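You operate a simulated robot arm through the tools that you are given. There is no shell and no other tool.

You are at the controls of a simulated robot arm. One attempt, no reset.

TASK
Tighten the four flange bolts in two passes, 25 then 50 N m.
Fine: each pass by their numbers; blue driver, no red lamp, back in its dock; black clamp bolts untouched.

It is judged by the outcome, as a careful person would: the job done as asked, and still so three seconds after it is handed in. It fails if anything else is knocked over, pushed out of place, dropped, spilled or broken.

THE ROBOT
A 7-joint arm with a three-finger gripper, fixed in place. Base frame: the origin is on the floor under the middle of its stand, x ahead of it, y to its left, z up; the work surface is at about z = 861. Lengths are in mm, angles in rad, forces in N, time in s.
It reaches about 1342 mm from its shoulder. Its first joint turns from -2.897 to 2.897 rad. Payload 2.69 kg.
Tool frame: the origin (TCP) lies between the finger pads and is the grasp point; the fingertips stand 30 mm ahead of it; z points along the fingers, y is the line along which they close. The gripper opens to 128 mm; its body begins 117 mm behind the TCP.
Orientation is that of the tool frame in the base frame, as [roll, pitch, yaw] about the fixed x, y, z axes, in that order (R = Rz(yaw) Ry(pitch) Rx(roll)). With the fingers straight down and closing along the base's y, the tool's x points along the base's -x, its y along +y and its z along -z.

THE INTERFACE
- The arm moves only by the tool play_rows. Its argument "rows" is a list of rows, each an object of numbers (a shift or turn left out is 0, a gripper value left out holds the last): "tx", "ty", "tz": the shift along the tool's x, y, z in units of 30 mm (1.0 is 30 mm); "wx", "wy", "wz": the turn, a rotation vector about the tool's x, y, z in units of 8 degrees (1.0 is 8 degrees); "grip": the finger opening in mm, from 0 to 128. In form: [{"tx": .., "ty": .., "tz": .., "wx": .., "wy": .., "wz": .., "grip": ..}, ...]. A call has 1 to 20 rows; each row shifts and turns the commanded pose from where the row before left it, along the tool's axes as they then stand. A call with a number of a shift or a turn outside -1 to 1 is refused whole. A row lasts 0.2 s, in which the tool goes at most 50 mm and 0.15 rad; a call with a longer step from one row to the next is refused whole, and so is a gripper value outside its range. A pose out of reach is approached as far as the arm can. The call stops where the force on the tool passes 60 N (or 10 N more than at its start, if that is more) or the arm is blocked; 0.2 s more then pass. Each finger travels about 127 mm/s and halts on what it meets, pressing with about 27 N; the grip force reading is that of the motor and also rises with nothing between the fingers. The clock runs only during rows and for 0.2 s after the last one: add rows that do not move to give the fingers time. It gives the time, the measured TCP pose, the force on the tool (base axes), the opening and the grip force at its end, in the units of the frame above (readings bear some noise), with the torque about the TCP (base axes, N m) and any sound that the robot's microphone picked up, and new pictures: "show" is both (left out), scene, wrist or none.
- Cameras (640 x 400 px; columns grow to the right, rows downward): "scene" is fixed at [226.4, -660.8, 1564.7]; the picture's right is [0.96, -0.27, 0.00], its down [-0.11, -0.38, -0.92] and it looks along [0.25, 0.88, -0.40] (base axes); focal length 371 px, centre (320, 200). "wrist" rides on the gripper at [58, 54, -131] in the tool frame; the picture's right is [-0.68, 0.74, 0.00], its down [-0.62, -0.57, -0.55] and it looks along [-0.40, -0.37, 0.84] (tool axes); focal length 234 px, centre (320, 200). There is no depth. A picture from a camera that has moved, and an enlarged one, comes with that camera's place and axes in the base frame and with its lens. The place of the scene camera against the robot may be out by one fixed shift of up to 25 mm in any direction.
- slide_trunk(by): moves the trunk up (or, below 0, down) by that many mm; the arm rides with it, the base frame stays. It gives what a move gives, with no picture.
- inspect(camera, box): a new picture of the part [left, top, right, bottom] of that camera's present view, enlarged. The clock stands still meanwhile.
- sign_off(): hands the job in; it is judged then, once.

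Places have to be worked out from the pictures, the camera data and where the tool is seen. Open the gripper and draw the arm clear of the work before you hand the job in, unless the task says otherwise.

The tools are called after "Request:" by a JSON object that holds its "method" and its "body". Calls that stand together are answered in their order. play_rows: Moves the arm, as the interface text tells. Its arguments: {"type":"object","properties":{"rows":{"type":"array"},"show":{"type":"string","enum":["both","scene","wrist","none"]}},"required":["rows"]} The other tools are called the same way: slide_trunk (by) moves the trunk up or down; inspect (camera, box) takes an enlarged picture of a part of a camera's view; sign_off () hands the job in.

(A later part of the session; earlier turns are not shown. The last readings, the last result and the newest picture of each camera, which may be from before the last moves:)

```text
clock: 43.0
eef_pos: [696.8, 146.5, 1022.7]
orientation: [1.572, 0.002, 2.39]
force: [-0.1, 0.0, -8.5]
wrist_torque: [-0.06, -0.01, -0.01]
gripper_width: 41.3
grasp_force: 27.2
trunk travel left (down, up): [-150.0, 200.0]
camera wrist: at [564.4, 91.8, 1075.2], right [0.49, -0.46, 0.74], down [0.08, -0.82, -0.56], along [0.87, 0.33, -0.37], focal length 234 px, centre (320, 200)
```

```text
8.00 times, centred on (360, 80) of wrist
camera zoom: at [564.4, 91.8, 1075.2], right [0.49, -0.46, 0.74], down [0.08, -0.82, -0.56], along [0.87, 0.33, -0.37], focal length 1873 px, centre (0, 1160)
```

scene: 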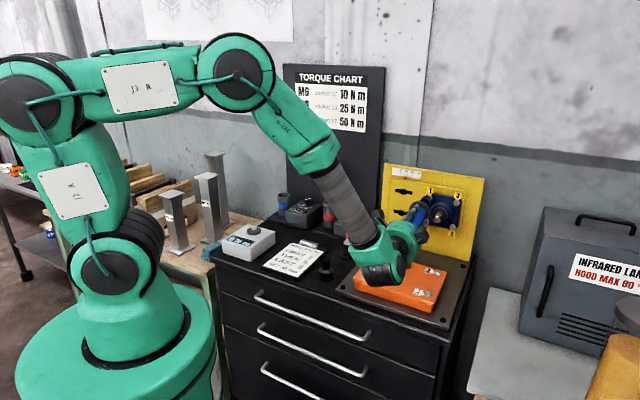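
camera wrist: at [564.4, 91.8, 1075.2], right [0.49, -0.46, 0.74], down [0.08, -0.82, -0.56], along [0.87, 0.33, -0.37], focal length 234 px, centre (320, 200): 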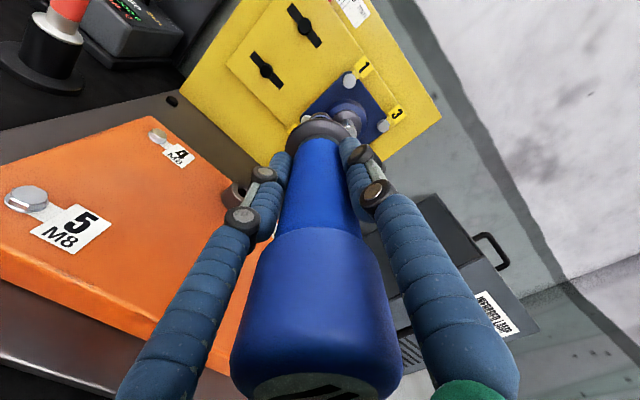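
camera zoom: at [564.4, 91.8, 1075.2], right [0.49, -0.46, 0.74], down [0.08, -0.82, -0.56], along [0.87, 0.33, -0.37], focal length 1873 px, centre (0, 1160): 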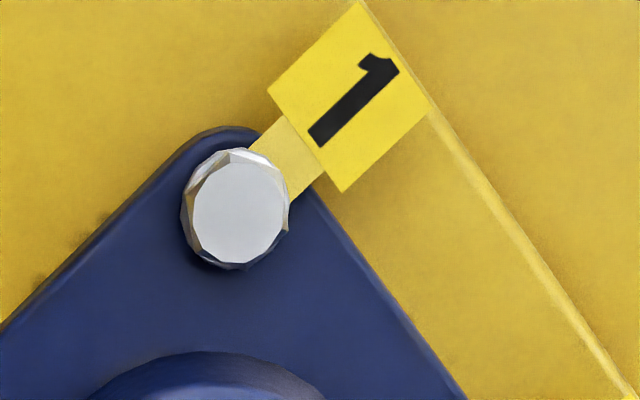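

Triangulation is now solid: bolt 1 face at about (858.3, 321.9, 1079.8), and the four bolts form an 84 mm square in a plane square to my tool. I'll line up with bolt 1, allowing for a slight tip offset, and approach to about 8 mm.

Request:
{"method": "play_rows", "body": {"rows": [{"ty": 0.93, "tx": -0.023}, {"ty": 0.923}, {"tz": 0.9}, {"tz": 0.9}, {"tz": 0.88}, {}], "show": "none"}}

Request:
{"method": "inspect", "body": {"camera": "scene", "box": [416, 188, 440, 206]}}

Request:
{"method": "inspect", "body": {"camera": "wrist", "box": [295, 95, 345, 130]}}

```text
clock: 44.4
eef_pos: [752.6, 206.0, 1077.1]
orientation: [1.574, 0.003, 2.392]
force: [0.8, 0.0, -8.0]
wrist_torque: [-0.02, 0.0, -0.02]
gripper_width: 41.0
grasp_force: 26.1
trunk travel left (down, up): [-150.0, 200.0]
```

```text
16.00 times, centred on (428, 197) of scene
camera zoom: at [226.4, -660.8, 1564.7], right [0.96, -0.27, 0.0], down [-0.11, -0.38, -0.92], along [0.25, 0.88, -0.4], focal length 5937 px, centre (-1408, 248)
```

zoom: 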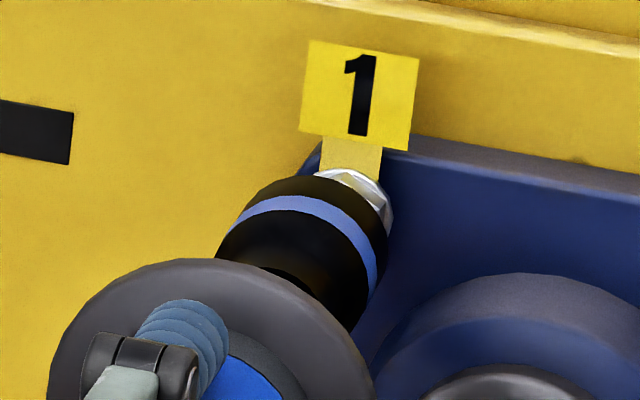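

```text
11.43 times, centred on (320, 112) of wrist
camera zoom: at [619.8, 150.8, 1130.5], right [0.5, -0.46, 0.74], down [0.08, -0.82, -0.56], along [0.87, 0.33, -0.37], focal length 2676 px, centre (320, 1200)
```

zoom: 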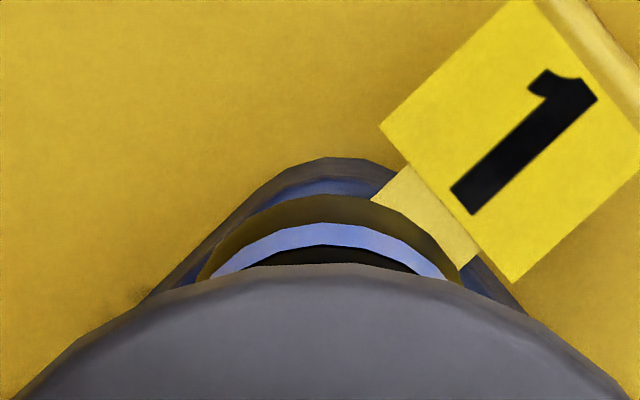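

Both cameras now agree within about a millimetre. I'll trim 0.7 mm right and 0.5 mm up, then advance in small steps watching force and sound.

Request:
{"method": "play_rows", "body": {"rows": [{"tx": -0.023, "ty": 0.017, "tz": 0.1}, {"tz": 0.1}, {}], "show": "none"}}

Request:
{"method": "play_rows", "body": {"rows": [{"tz": 0.1}, {}], "show": "none"}}

Request:
{"method": "inspect", "body": {"camera": "scene", "box": [416, 188, 440, 206]}}

```text
clock: 45.2
eef_pos: [756.6, 210.7, 1078.2]
orientation: [1.571, 0.002, 2.393]
force: [0.0, -0.5, -7.9]
wrist_torque: [-0.02, 0.06, -0.01]
gripper_width: 41.5
grasp_force: 26.7
trunk travel left (down, up): [-150.0, 200.0]
```

```text
clock: 45.8
eef_pos: [758.1, 212.5, 1076.7]
orientation: [1.572, 0.0, 2.392]
force: [-0.1, 0.6, -8.3]
wrist_torque: [-0.03, 0.0, 0.02]
gripper_width: 41.2
grasp_force: 26.8
trunk travel left (down, up): [-150.0, 200.0]
```

```text
16.00 times, centred on (428, 197) of scene
camera zoom: at [226.4, -660.8, 1564.7], right [0.96, -0.27, 0.0], down [-0.11, -0.38, -0.92], along [0.25, 0.88, -0.4], focal length 5937 px, centre (-1408, 248)
```

zoom: 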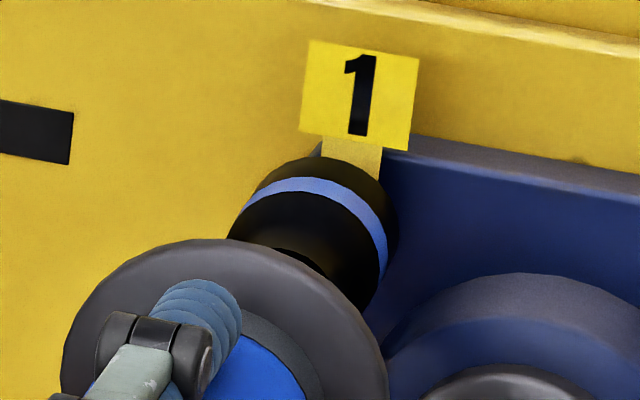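

No force yet and the socket mouth is right over the head. I'll continue in 3 mm steps.

Request:
{"method": "play_rows", "body": {"rows": [{"tz": 0.1}, {}], "show": "none"}}

Request:
{"method": "play_rows", "body": {"rows": [{"tz": 0.1}, {}], "show": "scene"}}

Request:
{"method": "inspect", "body": {"camera": "scene", "box": [416, 188, 440, 206]}}

Request:
{"method": "inspect", "body": {"camera": "scene", "box": [270, 180, 330, 235]}}

```text
clock: 46.4
eef_pos: [759.7, 214.3, 1077.8]
orientation: [1.572, 0.003, 2.391]
force: [-1.0, -0.3, -8.5]
wrist_torque: [-0.07, 0.04, -0.01]
gripper_width: 41.6
grasp_force: 27.2
trunk travel left (down, up): [-150.0, 200.0]
```

```text
clock: 47.0
eef_pos: [762.8, 217.1, 1079.9]
orientation: [1.574, 0.001, 2.392]
force: [0.3, -0.2, -8.4]
wrist_torque: [-0.1, 0.11, -0.1]
gripper_width: 41.1
grasp_force: 26.6
trunk travel left (down, up): [-150.0, 200.0]
```

scene: 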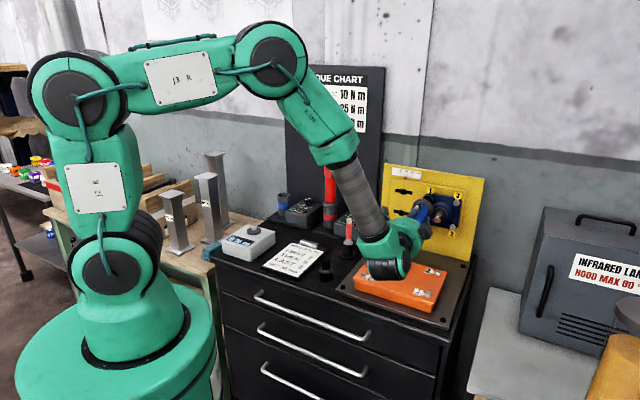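

```text
16.00 times, centred on (428, 197) of scene
camera zoom: at [226.4, -660.8, 1564.7], right [0.96, -0.27, 0.0], down [-0.11, -0.38, -0.92], along [0.25, 0.88, -0.4], focal length 5937 px, centre (-1408, 248)
```

zoom: 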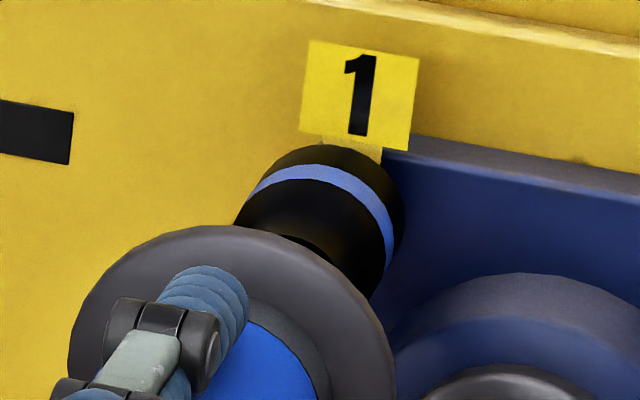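

```text
7.27 times, centred on (300, 208) of scene
camera zoom: at [226.4, -660.8, 1564.7], right [0.96, -0.27, 0.0], down [-0.11, -0.38, -0.92], along [0.25, 0.88, -0.4], focal length 2699 px, centre (466, 146)
```

zoom: 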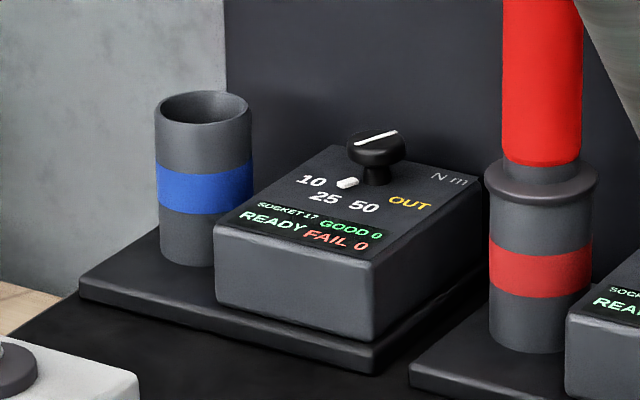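

Still free and no lamp change. Continuing in 3 mm steps until contact shows.

Request:
{"method": "play_rows", "body": {"rows": [{"tz": 0.1}, {}], "show": "none"}}

Request:
{"method": "play_rows", "body": {"rows": [{"tz": 0.1}, {}], "show": "none"}}

Request:
{"method": "inspect", "body": {"camera": "scene", "box": [416, 188, 440, 206]}}

```text
clock: 47.6
eef_pos: [763.8, 218.0, 1077.6]
orientation: [1.575, 0.0, 2.39]
force: [-0.8, -5.4, -9.4]
wrist_torque: [-0.37, 0.32, -0.44]
gripper_width: 41.3
grasp_force: 27.5
trunk travel left (down, up): [-150.0, 200.0]
```

```text
clock: 48.2
eef_pos: [766.6, 220.0, 1077.5]
orientation: [1.574, 0.0, 2.391]
force: [-5.3, -8.4, -12.7]
wrist_torque: [-0.53, 0.46, -0.43]
gripper_width: 41.5
grasp_force: 26.8
trunk travel left (down, up): [-150.0, 200.0]
```

```text
16.00 times, centred on (428, 197) of scene
camera zoom: at [226.4, -660.8, 1564.7], right [0.96, -0.27, 0.0], down [-0.11, -0.38, -0.92], along [0.25, 0.88, -0.4], focal length 5937 px, centre (-1408, 248)
```

zoom: 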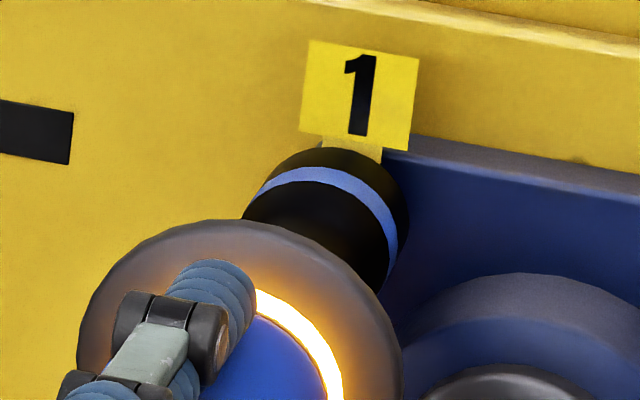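

The driver's ring lamp has lit amber with about 10 N of axial contact, so it is engaging. I'll hold still and watch the lamp.

Request:
{"method": "play_rows", "body": {"rows": [{}, {}, {}], "show": "none"}}

Request:
{"method": "inspect", "body": {"camera": "scene", "box": [400, 185, 448, 221]}}

Request:
{"method": "inspect", "body": {"camera": "scene", "box": [270, 190, 330, 235]}}

```text
clock: 49.0
eef_pos: [766.9, 221.0, 1078.3]
orientation: [1.573, 0.002, 2.39]
force: [-2.3, -4.8, -11.9]
wrist_torque: [-0.44, 0.44, -0.27]
gripper_width: 41.2
grasp_force: 27.5
trunk travel left (down, up): [-150.0, 200.0]
```

```text
11.11 times, centred on (424, 203) of scene
camera zoom: at [226.4, -660.8, 1564.7], right [0.96, -0.27, 0.0], down [-0.11, -0.38, -0.92], along [0.25, 0.88, -0.4], focal length 4123 px, centre (-836, 167)
```

zoom: 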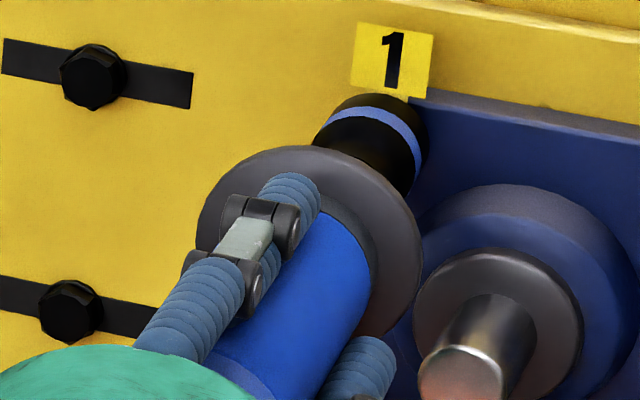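

```text
8.89 times, centred on (300, 212) of scene
camera zoom: at [226.4, -660.8, 1564.7], right [0.96, -0.27, 0.0], down [-0.11, -0.38, -0.92], along [0.25, 0.88, -0.4], focal length 3298 px, centre (498, 89)
```

zoom: 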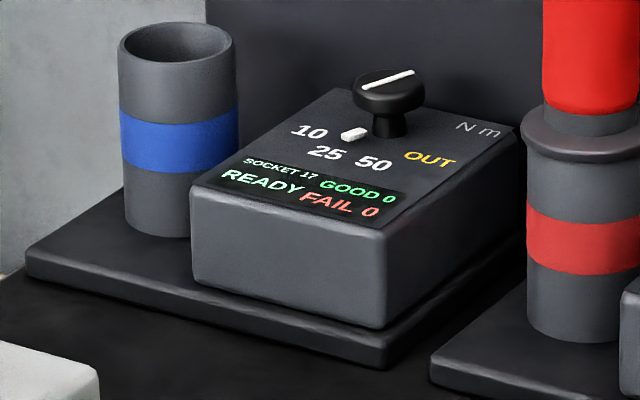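

The amber lit only while pressed harder, and nothing has been counted. Side loads (−4 N vertical, about +2 N rightward) say the tip is about 1 mm high and slightly left. I'll check grip slip in the wrist view, then trim.

Request:
{"method": "play_rows", "body": {"rows": [{"tx": -0.025, "ty": -0.04}, {}], "show": "wrist"}}

Request:
{"method": "inspect", "body": {"camera": "wrist", "box": [230, 90, 410, 210]}}

```text
clock: 49.6
eef_pos: [767.6, 220.3, 1076.8]
orientation: [1.572, 0.002, 2.39]
force: [-5.7, -2.1, -7.2]
wrist_torque: [0.02, -0.02, 0.32]
gripper_width: 41.2
grasp_force: 27.1
trunk travel left (down, up): [-150.0, 200.0]
camera wrist: at [635.0, 164.7, 1130.8], right [0.49, -0.46, 0.74], down [0.08, -0.82, -0.56], along [0.87, 0.34, -0.37], focal length 234 px, centre (320, 200)
```

wrist: 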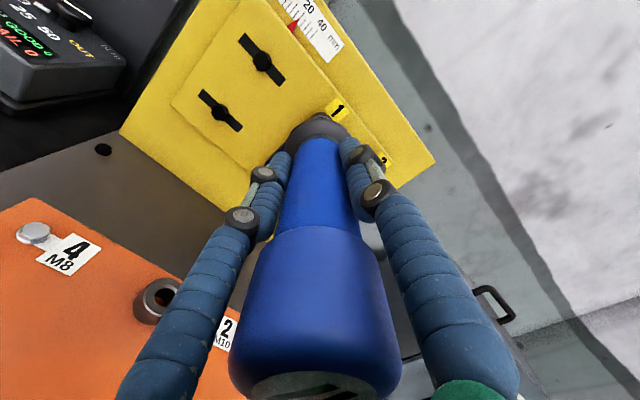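

```text
3.33 times, centred on (320, 150) of wrist
camera zoom: at [635.0, 164.7, 1130.8], right [0.49, -0.46, 0.74], down [0.08, -0.82, -0.56], along [0.87, 0.34, -0.37], focal length 781 px, centre (320, 367)
```

zoom: 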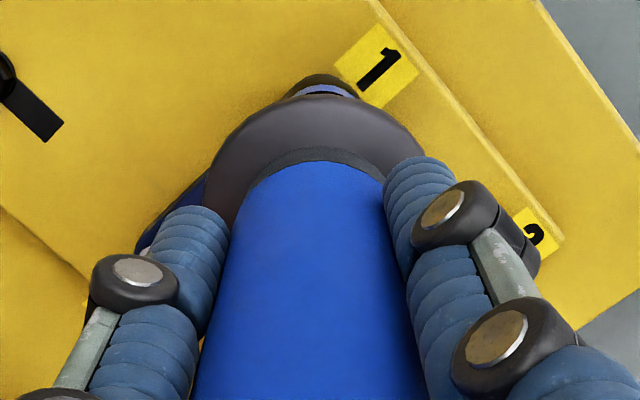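

Vertical load is gone; the driver hasn't slipped in the fingers. I'll trim back 0.4 mm left, press in firmly by about 5 mm of command, and hold for a second.

Request:
{"method": "play_rows", "body": {"rows": [{"tx": 0.013, "tz": 0.16}, {}, {}, {}, {}], "show": "none"}}

Request:
{"method": "inspect", "body": {"camera": "scene", "box": [400, 185, 448, 221]}}

Request:
{"method": "inspect", "body": {"camera": "scene", "box": [270, 190, 330, 235]}}

```text
clock: 50.8
eef_pos: [771.7, 224.5, 1077.9]
orientation: [1.571, 0.003, 2.389]
force: [-3.0, -5.1, -5.2]
wrist_torque: [0.1, -0.11, -0.19]
gripper_width: 40.9
grasp_force: 26.6
trunk travel left (down, up): [-150.0, 200.0]
```

```text
11.11 times, centred on (424, 203) of scene
camera zoom: at [226.4, -660.8, 1564.7], right [0.96, -0.27, 0.0], down [-0.11, -0.38, -0.92], along [0.25, 0.88, -0.4], focal length 4123 px, centre (-836, 167)
```

zoom: 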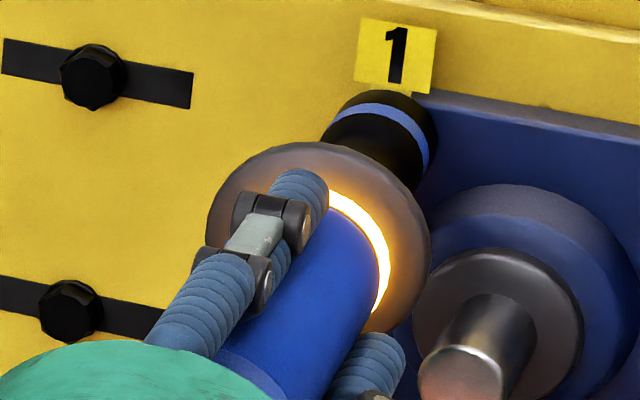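

```text
8.89 times, centred on (300, 212) of scene
camera zoom: at [226.4, -660.8, 1564.7], right [0.96, -0.27, 0.0], down [-0.11, -0.38, -0.92], along [0.25, 0.88, -0.4], focal length 3298 px, centre (498, 89)
```

zoom: 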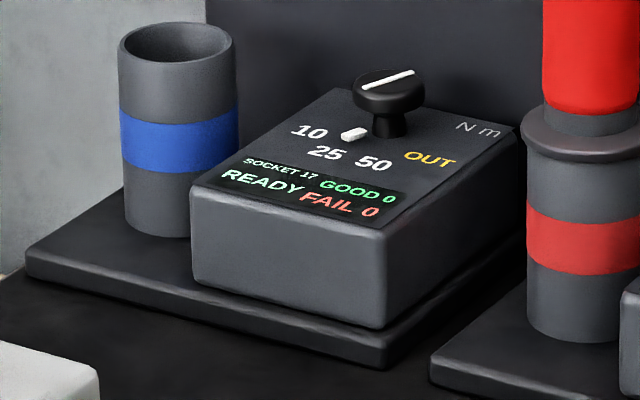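

Amber is lit again and tag 1 has moved inward about 4 mm with the bolt, so the driver is running it down and I must follow it. I'll keep advancing gently with holds.

Request:
{"method": "play_rows", "body": {"rows": [{"tz": 0.1}, {}, {"tz": 0.07}, {}, {}], "show": "none"}}

Request:
{"method": "inspect", "body": {"camera": "scene", "box": [400, 185, 448, 221]}}

Request:
{"method": "inspect", "body": {"camera": "scene", "box": [270, 190, 330, 235]}}

```text
clock: 52.0
eef_pos: [773.0, 227.4, 1076.9]
orientation: [1.574, 0.003, 2.39]
force: [-7.2, -10.9, -7.4]
wrist_torque: [-0.15, 0.13, -0.36]
gripper_width: 41.3
grasp_force: 27.3
trunk travel left (down, up): [-150.0, 200.0]
```

```text
11.11 times, centred on (424, 203) of scene
camera zoom: at [226.4, -660.8, 1564.7], right [0.96, -0.27, 0.0], down [-0.11, -0.38, -0.92], along [0.25, 0.88, -0.4], focal length 4123 px, centre (-836, 167)
```

zoom: 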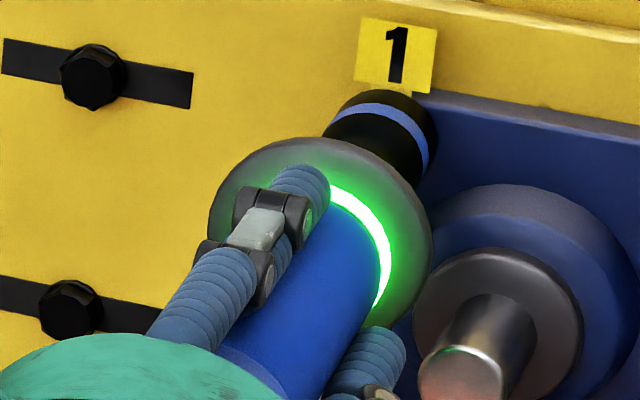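

```text
8.89 times, centred on (300, 212) of scene
camera zoom: at [226.4, -660.8, 1564.7], right [0.96, -0.27, 0.0], down [-0.11, -0.38, -0.92], along [0.25, 0.88, -0.4], focal length 3298 px, centre (498, 89)
```

zoom: 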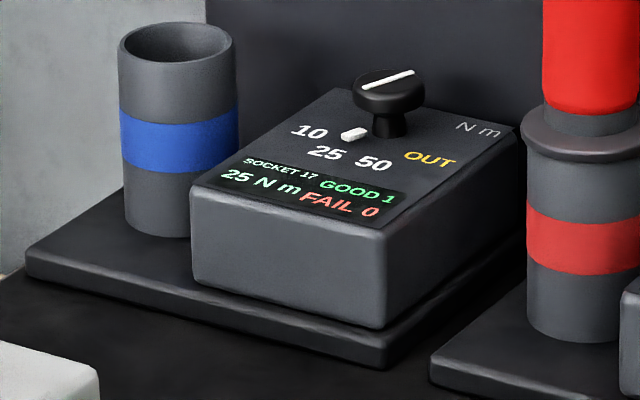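

Green lamp and panel "25 N m, GOOD 1, FAIL 0": bolt 1 of the first pass is done. The seated axis is at U≈410.4, z≈1077. I'll back straight out 94 mm to clear the shaft end, then move to bolt 2 (84 mm right, 84 mm down).

Request:
{"method": "play_rows", "body": {"rows": [{"tz": -0.5}, {"tz": -0.9}, {"tz": -0.9}, {"tz": -0.85}, {}, {"tx": -0.945, "ty": -0.93}, {"tx": -0.945, "ty": -0.93}, {"tx": -0.93, "ty": -0.93}, {}], "show": "both"}}

Request:
{"method": "inspect", "body": {"camera": "scene", "box": [400, 185, 480, 245]}}

Request:
{"method": "inspect", "body": {"camera": "wrist", "box": [230, 60, 390, 160]}}

```text
clock: 54.0
eef_pos: [772.7, 98.5, 992.7]
orientation: [1.572, 0.001, 2.39]
force: [0.8, -0.1, -8.3]
wrist_torque: [0.01, 0.02, 0.05]
gripper_width: 41.0
grasp_force: 26.9
trunk travel left (down, up): [-150.0, 200.0]
camera wrist: at [639.5, 43.4, 1045.6], right [0.5, -0.46, 0.74], down [0.08, -0.82, -0.56], along [0.87, 0.34, -0.37], focal length 234 px, centre (320, 200)
```

scene: 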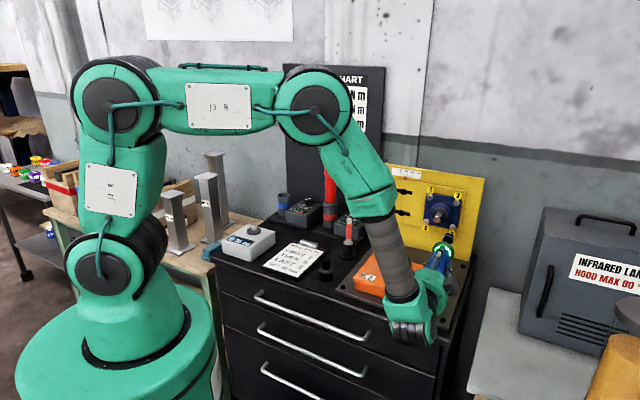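
wrist: 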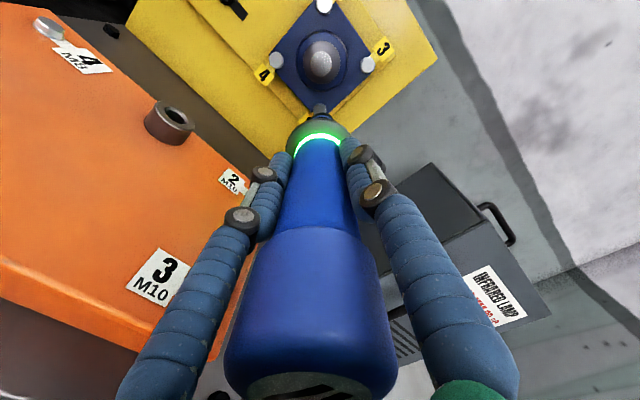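

```text
6.67 times, centred on (440, 215) of scene
camera zoom: at [226.4, -660.8, 1564.7], right [0.96, -0.27, 0.0], down [-0.11, -0.38, -0.92], along [0.25, 0.88, -0.4], focal length 2474 px, centre (-480, 100)
```

zoom: 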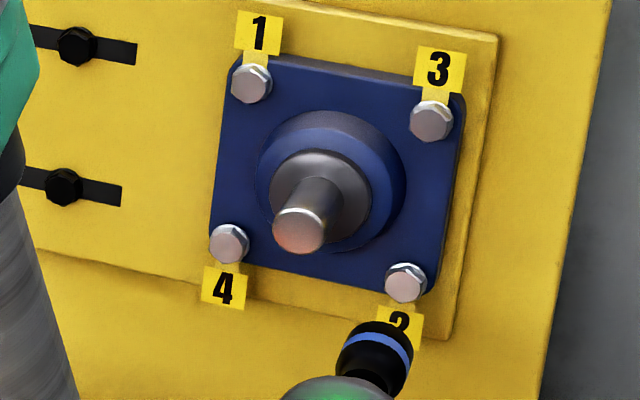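

```text
4.00 times, centred on (310, 110) of wrist
camera zoom: at [639.5, 43.4, 1045.6], right [0.5, -0.46, 0.74], down [0.08, -0.82, -0.56], along [0.87, 0.34, -0.37], focal length 937 px, centre (360, 560)
```

zoom: 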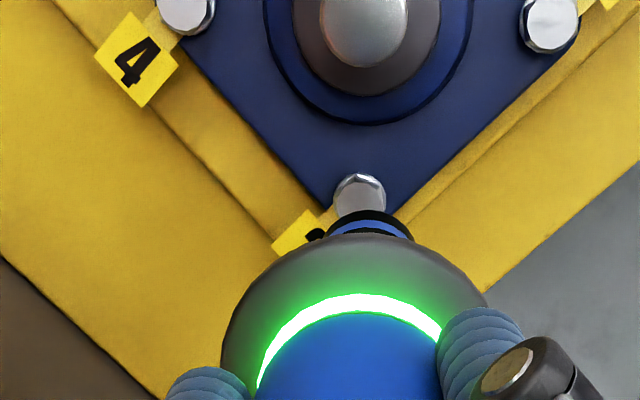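

Lined up near bolt 2. The wrist view suggests about 2 mm left and 1 mm up. I'll apply that and advance 66 mm to just short of the head, then check.

Request:
{"method": "play_rows", "body": {"rows": [{"tx": 0.065, "ty": 0.035, "tz": 0.6}, {"tz": 0.8}, {"tz": 0.8}, {}], "show": "none"}}

Request:
{"method": "inspect", "body": {"camera": "scene", "box": [436, 214, 468, 238]}}

Request:
{"method": "inspect", "body": {"camera": "wrist", "box": [295, 95, 345, 130]}}

Request:
{"method": "inspect", "body": {"camera": "scene", "box": [270, 190, 330, 235]}}

```text
clock: 55.0
eef_pos: [814.7, 150.2, 993.2]
orientation: [1.576, 0.0, 2.392]
force: [0.3, 1.1, -7.1]
wrist_torque: [-0.02, 0.01, -0.01]
gripper_width: 41.1
grasp_force: 27.3
trunk travel left (down, up): [-150.0, 200.0]
```

```text
16.00 times, centred on (452, 226) of scene
camera zoom: at [226.4, -660.8, 1564.7], right [0.96, -0.27, 0.0], down [-0.11, -0.38, -0.92], along [0.25, 0.88, -0.4], focal length 5937 px, centre (-1792, -216)
```

zoom: 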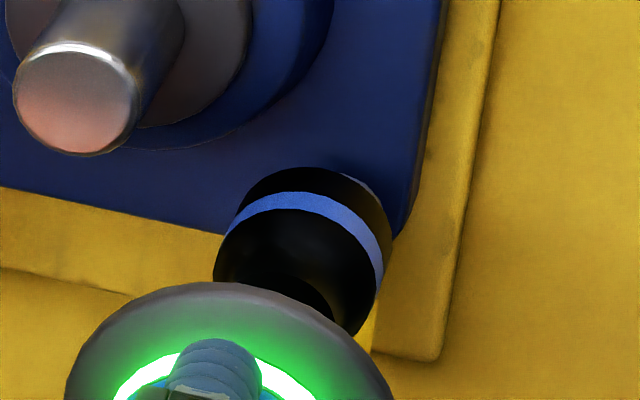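

```text
11.43 times, centred on (320, 112) of wrist
camera zoom: at [682.7, 94.1, 1046.5], right [0.5, -0.46, 0.74], down [0.08, -0.82, -0.56], along [0.87, 0.33, -0.37], focal length 2676 px, centre (320, 1200)
```

zoom: 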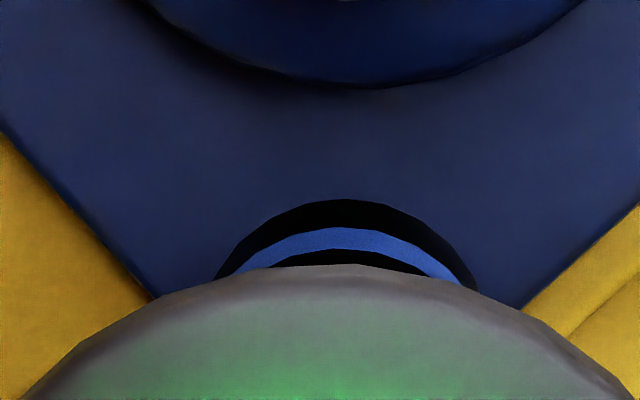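

```text
8.89 times, centred on (300, 212) of scene
camera zoom: at [226.4, -660.8, 1564.7], right [0.96, -0.27, 0.0], down [-0.11, -0.38, -0.92], along [0.25, 0.88, -0.4], focal length 3298 px, centre (498, 89)
```

zoom: 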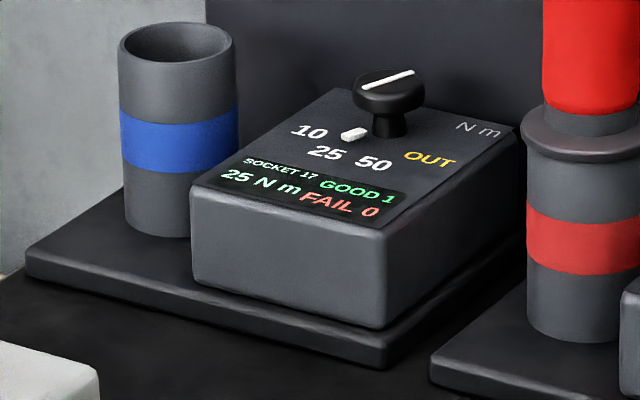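

Relative geometry at bolt 2 matches bolt 1's approach almost exactly. I'll apply the same small trim (right 0.7, down 0.5), move in 12 mm, and check for clean entry.

Request:
{"method": "play_rows", "body": {"rows": [{"tx": -0.023, "ty": -0.017, "tz": 0.2}, {"tz": 0.2}, {}], "show": "none"}}

Request:
{"method": "inspect", "body": {"camera": "scene", "box": [436, 214, 468, 238]}}

```text
clock: 55.8
eef_pos: [824.2, 157.8, 992.3]
orientation: [1.575, 0.001, 2.391]
force: [-2.4, -6.0, -12.1]
wrist_torque: [-0.53, 0.44, -0.34]
gripper_width: 41.2
grasp_force: 26.9
trunk travel left (down, up): [-150.0, 200.0]
```

```text
16.00 times, centred on (452, 226) of scene
camera zoom: at [226.4, -660.8, 1564.7], right [0.96, -0.27, 0.0], down [-0.11, -0.38, -0.92], along [0.25, 0.88, -0.4], focal length 5937 px, centre (-1792, -216)
```

zoom: 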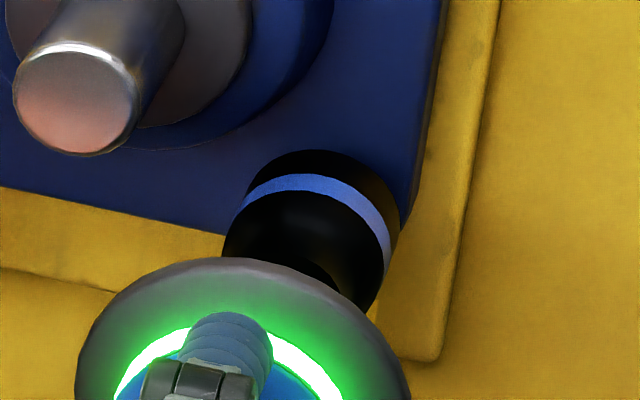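

Same light-contact signature as bolt 1 (tip slightly high). I'll apply the same 1.2 mm drop and a slight right trim, then press and follow the bolt down in one steady push with a hold.

Request:
{"method": "play_rows", "body": {"rows": [{"tx": -0.012, "ty": -0.04}, {}], "show": "none"}}

Request:
{"method": "play_rows", "body": {"rows": [{"tz": 0.12}, {"tz": 0.12}, {"tz": 0.12}, {"tz": 0.08}, {"tz": 0.06}, {}, {}, {}], "show": "none"}}

Request:
{"method": "inspect", "body": {"camera": "scene", "box": [426, 208, 474, 244]}}

Request:
{"method": "inspect", "body": {"camera": "scene", "box": [270, 190, 330, 235]}}

```text
clock: 56.4
eef_pos: [823.0, 160.2, 993.1]
orientation: [1.573, 0.001, 2.392]
force: [-3.7, -5.1, -10.0]
wrist_torque: [-0.3, 0.3, -0.12]
gripper_width: 41.3
grasp_force: 27.1
trunk travel left (down, up): [-150.0, 200.0]
```

```text
clock: 58.2
eef_pos: [833.6, 169.1, 991.9]
orientation: [1.573, 0.002, 2.39]
force: [-6.0, -10.5, -12.1]
wrist_torque: [-0.63, 0.32, -0.42]
gripper_width: 41.3
grasp_force: 27.1
trunk travel left (down, up): [-150.0, 200.0]
```

```text
11.11 times, centred on (450, 226) of scene
camera zoom: at [226.4, -660.8, 1564.7], right [0.96, -0.27, 0.0], down [-0.11, -0.38, -0.92], along [0.25, 0.88, -0.4], focal length 4123 px, centre (-1124, -89)
```

zoom: 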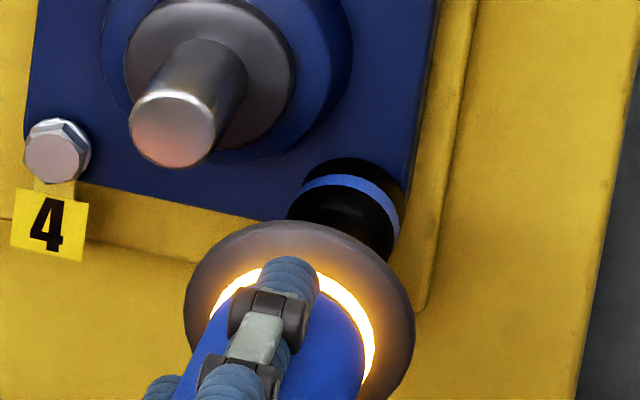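

```text
8.89 times, centred on (300, 212) of scene
camera zoom: at [226.4, -660.8, 1564.7], right [0.96, -0.27, 0.0], down [-0.11, -0.38, -0.92], along [0.25, 0.88, -0.4], focal length 3298 px, centre (498, 89)
```

zoom: 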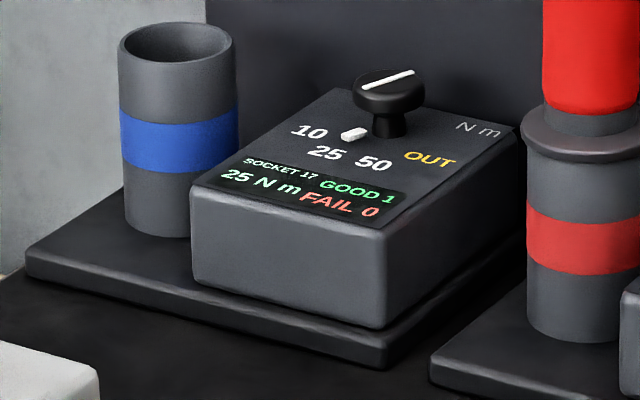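

Amber and running. I'll keep the pressure on and hold.

Request:
{"method": "play_rows", "body": {"rows": [{"tz": 0.05}, {}, {}, {}], "show": "none"}}

Request:
{"method": "inspect", "body": {"camera": "scene", "box": [426, 208, 474, 244]}}

Request:
{"method": "inspect", "body": {"camera": "scene", "box": [270, 190, 330, 235]}}

```text
clock: 59.2
eef_pos: [834.8, 170.6, 992.3]
orientation: [1.572, 0.001, 2.392]
force: [-12.0, -9.0, -10.6]
wrist_torque: [-0.24, 0.3, 0.17]
gripper_width: 41.3
grasp_force: 26.7
trunk travel left (down, up): [-150.0, 200.0]
```

```text
11.11 times, centred on (450, 226) of scene
camera zoom: at [226.4, -660.8, 1564.7], right [0.96, -0.27, 0.0], down [-0.11, -0.38, -0.92], along [0.25, 0.88, -0.4], focal length 4123 px, centre (-1124, -89)
```

zoom: 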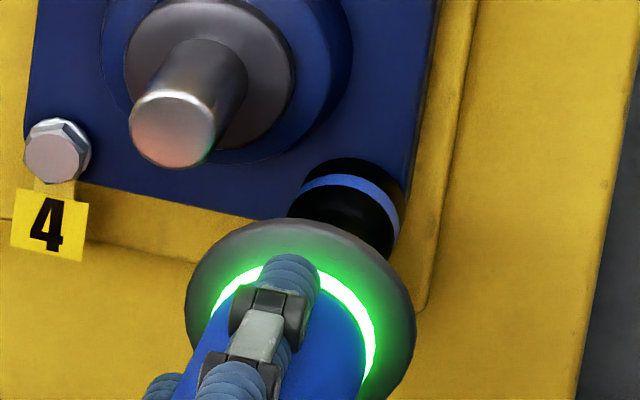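

```text
8.89 times, centred on (300, 212) of scene
camera zoom: at [226.4, -660.8, 1564.7], right [0.96, -0.27, 0.0], down [-0.11, -0.38, -0.92], along [0.25, 0.88, -0.4], focal length 3298 px, centre (498, 89)
```

zoom: 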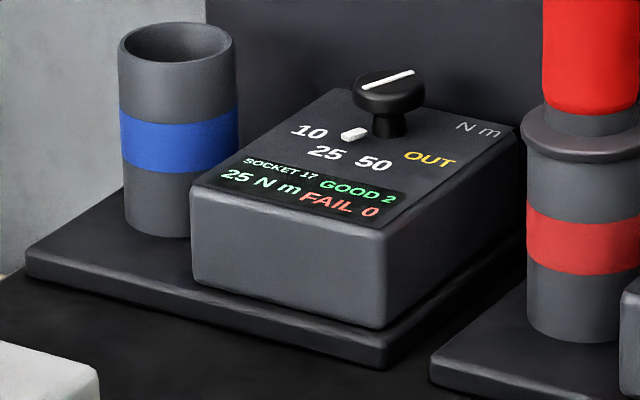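

GOOD 2, FAIL 0. Now bolt 3, 84 mm straight up: retreat 90 mm, rise 84.5 mm, check.

Request:
{"method": "play_rows", "body": {"rows": [{"tz": -0.5}, {"tz": -0.9}, {"tz": -0.9}, {"tz": -0.7}, {}, {"ty": 0.94}, {"ty": 0.94}, {"ty": 0.94}, {}], "show": "wrist"}}

Request:
{"method": "inspect", "body": {"camera": "wrist", "box": [230, 60, 390, 160]}}

Request:
{"method": "inspect", "body": {"camera": "scene", "box": [400, 185, 480, 245]}}

```text
clock: 61.2
eef_pos: [772.1, 103.9, 1076.9]
orientation: [1.572, 0.003, 2.391]
force: [-1.0, -0.4, -7.0]
wrist_torque: [-0.04, 0.1, -0.07]
gripper_width: 41.1
grasp_force: 27.1
trunk travel left (down, up): [-150.0, 200.0]
camera wrist: at [640.1, 48.3, 1130.1], right [0.49, -0.46, 0.74], down [0.08, -0.82, -0.56], along [0.87, 0.33, -0.37], focal length 234 px, centre (320, 200)
```

wrist: 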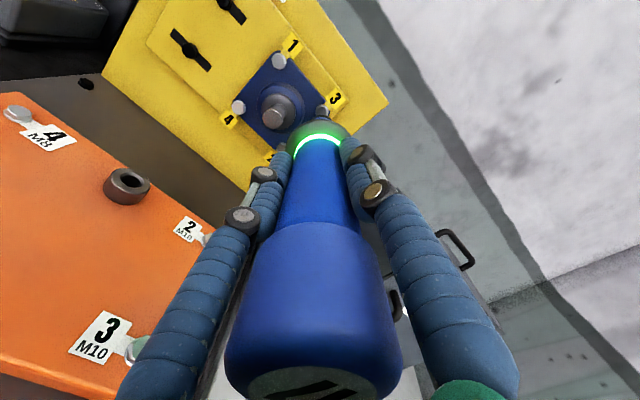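

```text
4.00 times, centred on (310, 110) of wrist
camera zoom: at [640.1, 48.3, 1130.1], right [0.49, -0.46, 0.74], down [0.08, -0.82, -0.56], along [0.87, 0.33, -0.37], focal length 937 px, centre (360, 560)
```

zoom: 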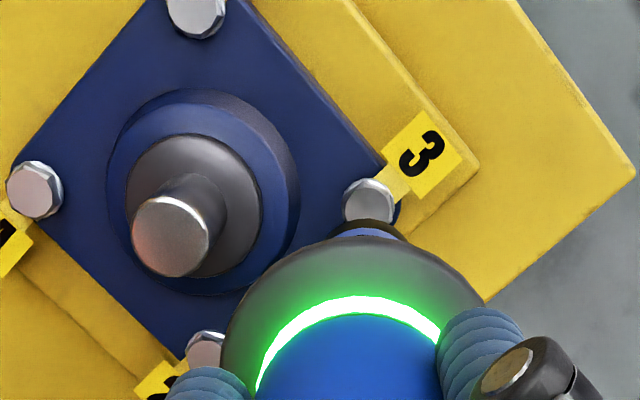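

```text
6.67 times, centred on (440, 215) of scene
camera zoom: at [226.4, -660.8, 1564.7], right [0.96, -0.27, 0.0], down [-0.11, -0.38, -0.92], along [0.25, 0.88, -0.4], focal length 2474 px, centre (-480, 100)
```

zoom: 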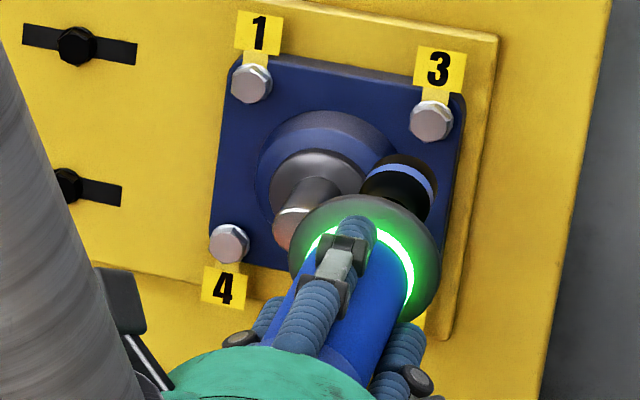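

Aligned with bolt 3 within a millimetre or so. I'll advance 72 mm to just enter the head and read the contact forces.

Request:
{"method": "play_rows", "body": {"rows": [{"tx": 0.01, "ty": 0.015, "tz": 0.6}, {"tz": 0.8}, {"tz": 0.8}, {"tz": 0.2}, {}], "show": "none"}}

Request:
{"method": "inspect", "body": {"camera": "scene", "box": [436, 186, 468, 210]}}

Request:
{"method": "inspect", "body": {"camera": "wrist", "box": [295, 95, 345, 130]}}

```text
clock: 62.4
eef_pos: [823.6, 159.3, 1076.1]
orientation: [1.573, 0.002, 2.392]
force: [-0.3, -0.2, -7.1]
wrist_torque: [-0.01, 0.05, -0.01]
gripper_width: 41.3
grasp_force: 27.2
trunk travel left (down, up): [-150.0, 200.0]
```

```text
16.00 times, centred on (452, 198) of scene
camera zoom: at [226.4, -660.8, 1564.7], right [0.96, -0.27, 0.0], down [-0.11, -0.38, -0.92], along [0.25, 0.88, -0.4], focal length 5937 px, centre (-1792, 232)
```

zoom: 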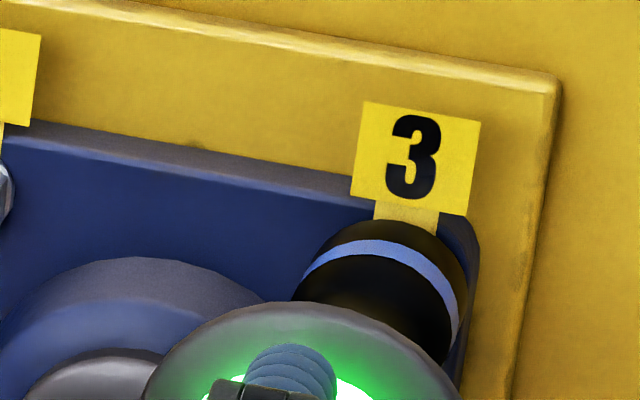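

```text
11.43 times, centred on (320, 112) of wrist
camera zoom: at [690.6, 103.0, 1130.4], right [0.49, -0.46, 0.74], down [0.08, -0.82, -0.56], along [0.87, 0.33, -0.37], focal length 2676 px, centre (320, 1200)
```

zoom: 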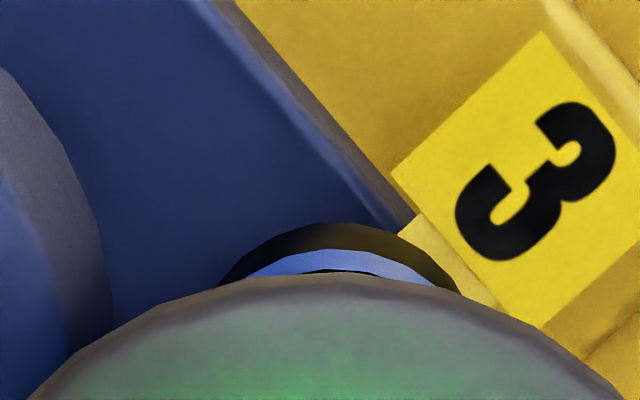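

No side forces at entry. I'll advance 4 mm more and read.

Request:
{"method": "play_rows", "body": {"rows": [{"tz": 0.13}, {}], "show": "none"}}

Request:
{"method": "inspect", "body": {"camera": "scene", "box": [436, 186, 468, 210]}}

```text
clock: 63.0
eef_pos: [826.2, 160.2, 1076.7]
orientation: [1.572, 0.002, 2.392]
force: [-3.4, -2.3, -7.0]
wrist_torque: [0.0, -0.04, 0.07]
gripper_width: 41.0
grasp_force: 27.5
trunk travel left (down, up): [-150.0, 200.0]
```

```text
16.00 times, centred on (452, 198) of scene
camera zoom: at [226.4, -660.8, 1564.7], right [0.96, -0.27, 0.0], down [-0.11, -0.38, -0.92], along [0.25, 0.88, -0.4], focal length 5937 px, centre (-1792, 232)
```

zoom: 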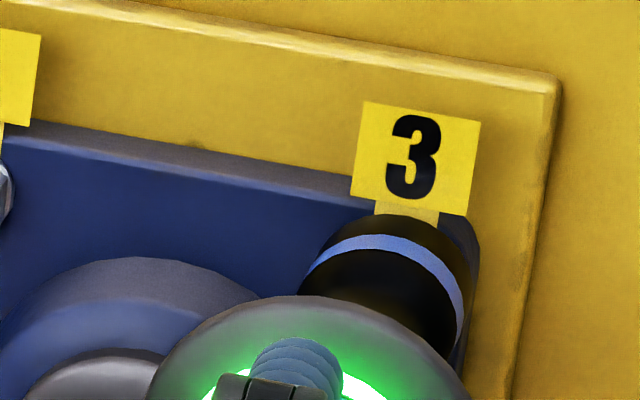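

Clean axial contact with no side torque: bolt 3 is well centred. Steady press with a hold.

Request:
{"method": "play_rows", "body": {"rows": [{"tz": 0.12}, {"tz": 0.12}, {"tz": 0.12}, {"tz": 0.08}, {"tz": 0.06}, {}, {}, {"tz": 0.03}, {}, {}, {}], "show": "none"}}

Request:
{"method": "inspect", "body": {"camera": "scene", "box": [426, 182, 474, 218]}}

Request:
{"method": "inspect", "body": {"camera": "scene", "box": [270, 190, 330, 235]}}

```text
clock: 65.4
eef_pos: [834.4, 172.1, 1077.8]
orientation: [1.573, 0.002, 2.392]
force: [-10.2, -14.5, -11.2]
wrist_torque: [-0.41, 0.41, -0.53]
gripper_width: 41.3
grasp_force: 27.0
trunk travel left (down, up): [-150.0, 200.0]
```

```text
11.11 times, centred on (450, 200) of scene
camera zoom: at [226.4, -660.8, 1564.7], right [0.96, -0.27, 0.0], down [-0.11, -0.38, -0.92], along [0.25, 0.88, -0.4], focal length 4123 px, centre (-1124, 200)
```

zoom: 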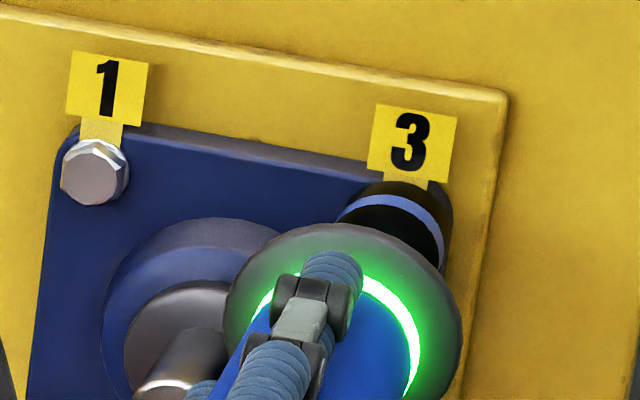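

```text
8.89 times, centred on (300, 212) of scene
camera zoom: at [226.4, -660.8, 1564.7], right [0.96, -0.27, 0.0], down [-0.11, -0.38, -0.92], along [0.25, 0.88, -0.4], focal length 3298 px, centre (498, 89)
```

zoom: 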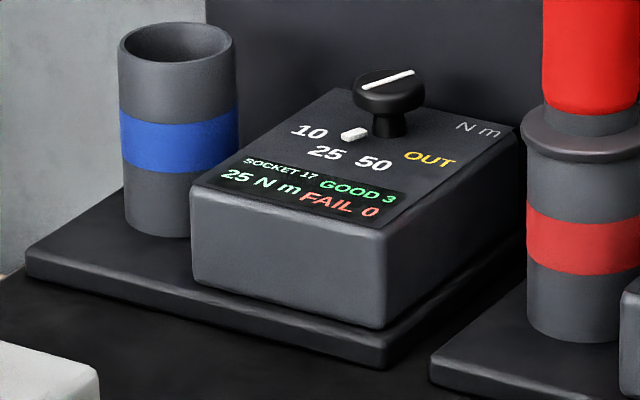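

GOOD 3, FAIL 0. Next bolt 4, diagonally across: retreat 96 mm to clear the shaft, then 84 mm left and 84 mm down.

Request:
{"method": "play_rows", "body": {"rows": [{"tz": -0.5}, {"tz": -0.9}, {"tz": -0.9}, {"tz": -0.9}, {}, {"tx": 0.933, "ty": -0.933}, {"tx": 0.933, "ty": -0.933}, {"tx": 0.933, "ty": -0.933}, {}], "show": "wrist"}}

Request:
{"method": "inspect", "body": {"camera": "wrist", "box": [230, 60, 390, 160]}}

Request:
{"method": "inspect", "body": {"camera": "scene", "box": [400, 185, 480, 245]}}

```text
clock: 67.4
eef_pos: [709.0, 156.9, 994.5]
orientation: [1.573, 0.002, 2.392]
force: [-1.2, 0.0, -7.7]
wrist_torque: [-0.02, 0.02, -0.01]
gripper_width: 41.3
grasp_force: 27.3
trunk travel left (down, up): [-150.0, 200.0]
camera wrist: at [576.4, 101.6, 1047.9], right [0.49, -0.46, 0.74], down [0.08, -0.82, -0.56], along [0.87, 0.33, -0.37], focal length 234 px, centre (320, 200)
```

wrist: 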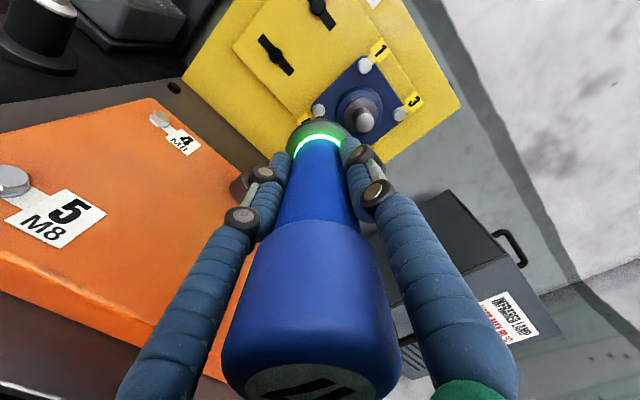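

```text
4.00 times, centred on (310, 110) of wrist
camera zoom: at [576.4, 101.6, 1047.9], right [0.49, -0.46, 0.74], down [0.08, -0.82, -0.56], along [0.87, 0.33, -0.37], focal length 937 px, centre (360, 560)
```

zoom: 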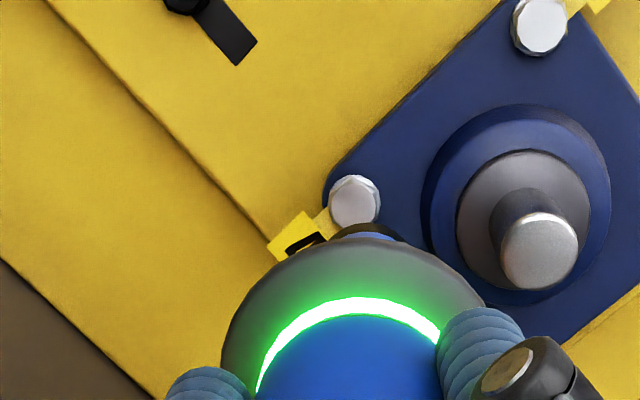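

```text
6.67 times, centred on (440, 215) of scene
camera zoom: at [226.4, -660.8, 1564.7], right [0.96, -0.27, 0.0], down [-0.11, -0.38, -0.92], along [0.25, 0.88, -0.4], focal length 2474 px, centre (-480, 100)
```

zoom: 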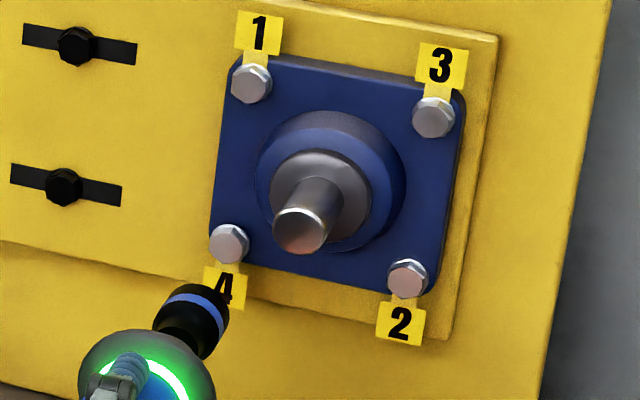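

Bolt 4 next: image and geometry both indicate about 2 mm left and 2.4 mm down. Applying that and advancing 76 mm to entry.

Request:
{"method": "play_rows", "body": {"rows": [{"tx": 0.075, "ty": -0.08, "tz": 0.7}, {"tz": 0.9}, {"tz": 0.8}, {"tz": 0.12}, {}], "show": "none"}}

Request:
{"method": "inspect", "body": {"camera": "scene", "box": [410, 208, 442, 232]}}

Request:
{"method": "inspect", "body": {"camera": "wrist", "box": [295, 95, 345, 130]}}

```text
clock: 68.6
eef_pos: [760.2, 215.0, 992.2]
orientation: [1.575, 0.0, 2.39]
force: [-0.1, 0.2, -8.0]
wrist_torque: [-0.01, 0.0, -0.02]
gripper_width: 41.2
grasp_force: 27.0
trunk travel left (down, up): [-150.0, 200.0]
```

```text
16.00 times, centred on (426, 220) of scene
camera zoom: at [226.4, -660.8, 1564.7], right [0.96, -0.27, 0.0], down [-0.11, -0.38, -0.92], along [0.25, 0.88, -0.4], focal length 5937 px, centre (-1376, -120)
```

zoom: 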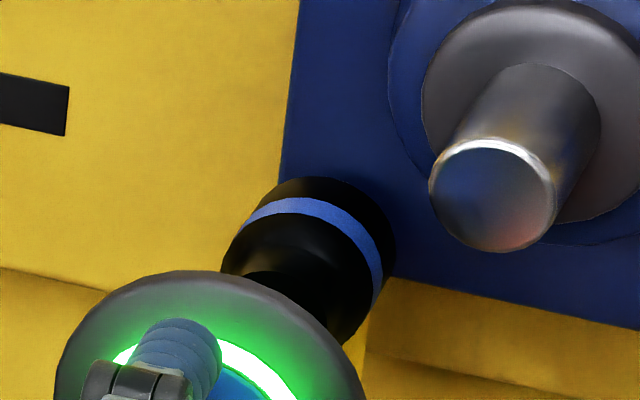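

```text
11.43 times, centred on (320, 112) of wrist
camera zoom: at [627.1, 159.6, 1045.4], right [0.49, -0.46, 0.74], down [0.08, -0.82, -0.56], along [0.87, 0.33, -0.37], focal length 2676 px, centre (320, 1200)
```

zoom: 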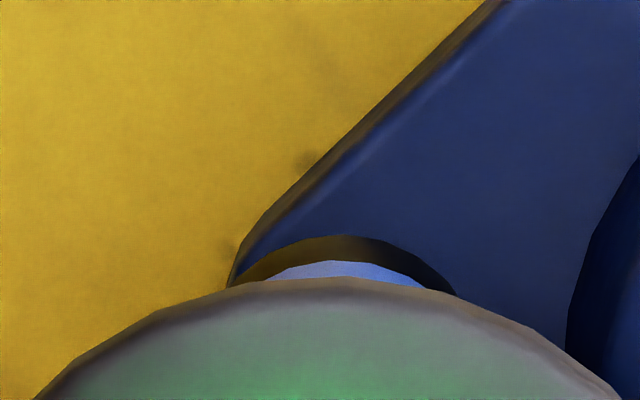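

No contact yet; the driver has shifted slightly in the fingers, and the tip now looks about 1.5–2 mm low relative to bolt 4. I'll raise 1.6 mm and ease in 4 mm to feel it.

Request:
{"method": "play_rows", "body": {"rows": [{"ty": 0.055}, {"tz": 0.13}, {}], "show": "none"}}

Request:
{"method": "inspect", "body": {"camera": "scene", "box": [410, 208, 442, 232]}}

```text
clock: 69.4
eef_pos: [762.1, 219.4, 994.0]
orientation: [1.574, 0.003, 2.392]
force: [0.1, 0.2, -7.9]
wrist_torque: [-0.03, 0.0, -0.01]
gripper_width: 41.3
grasp_force: 27.3
trunk travel left (down, up): [-150.0, 200.0]
```

```text
16.00 times, centred on (426, 220) of scene
camera zoom: at [226.4, -660.8, 1564.7], right [0.96, -0.27, 0.0], down [-0.11, -0.38, -0.92], along [0.25, 0.88, -0.4], focal length 5937 px, centre (-1376, -120)
```

zoom: 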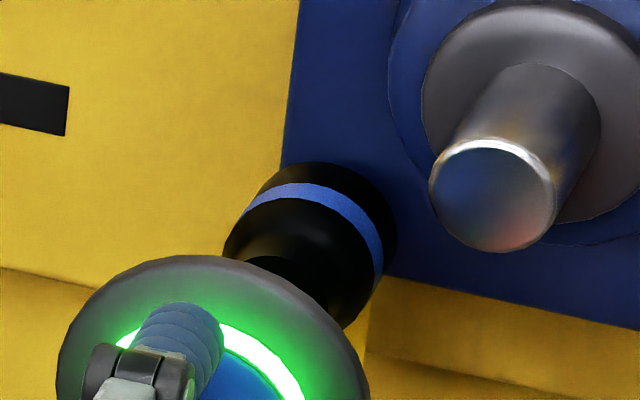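

Still free; socket and bolt now coincide closely. Easing in 4 mm more.

Request:
{"method": "play_rows", "body": {"rows": [{"tz": 0.13}, {}], "show": "none"}}

```text
clock: 70.0
eef_pos: [763.8, 222.7, 993.1]
orientation: [1.573, 0.002, 2.391]
force: [-2.1, -1.0, -8.3]
wrist_torque: [0.01, -0.01, -0.02]
gripper_width: 41.1
grasp_force: 26.8
trunk travel left (down, up): [-150.0, 200.0]
```

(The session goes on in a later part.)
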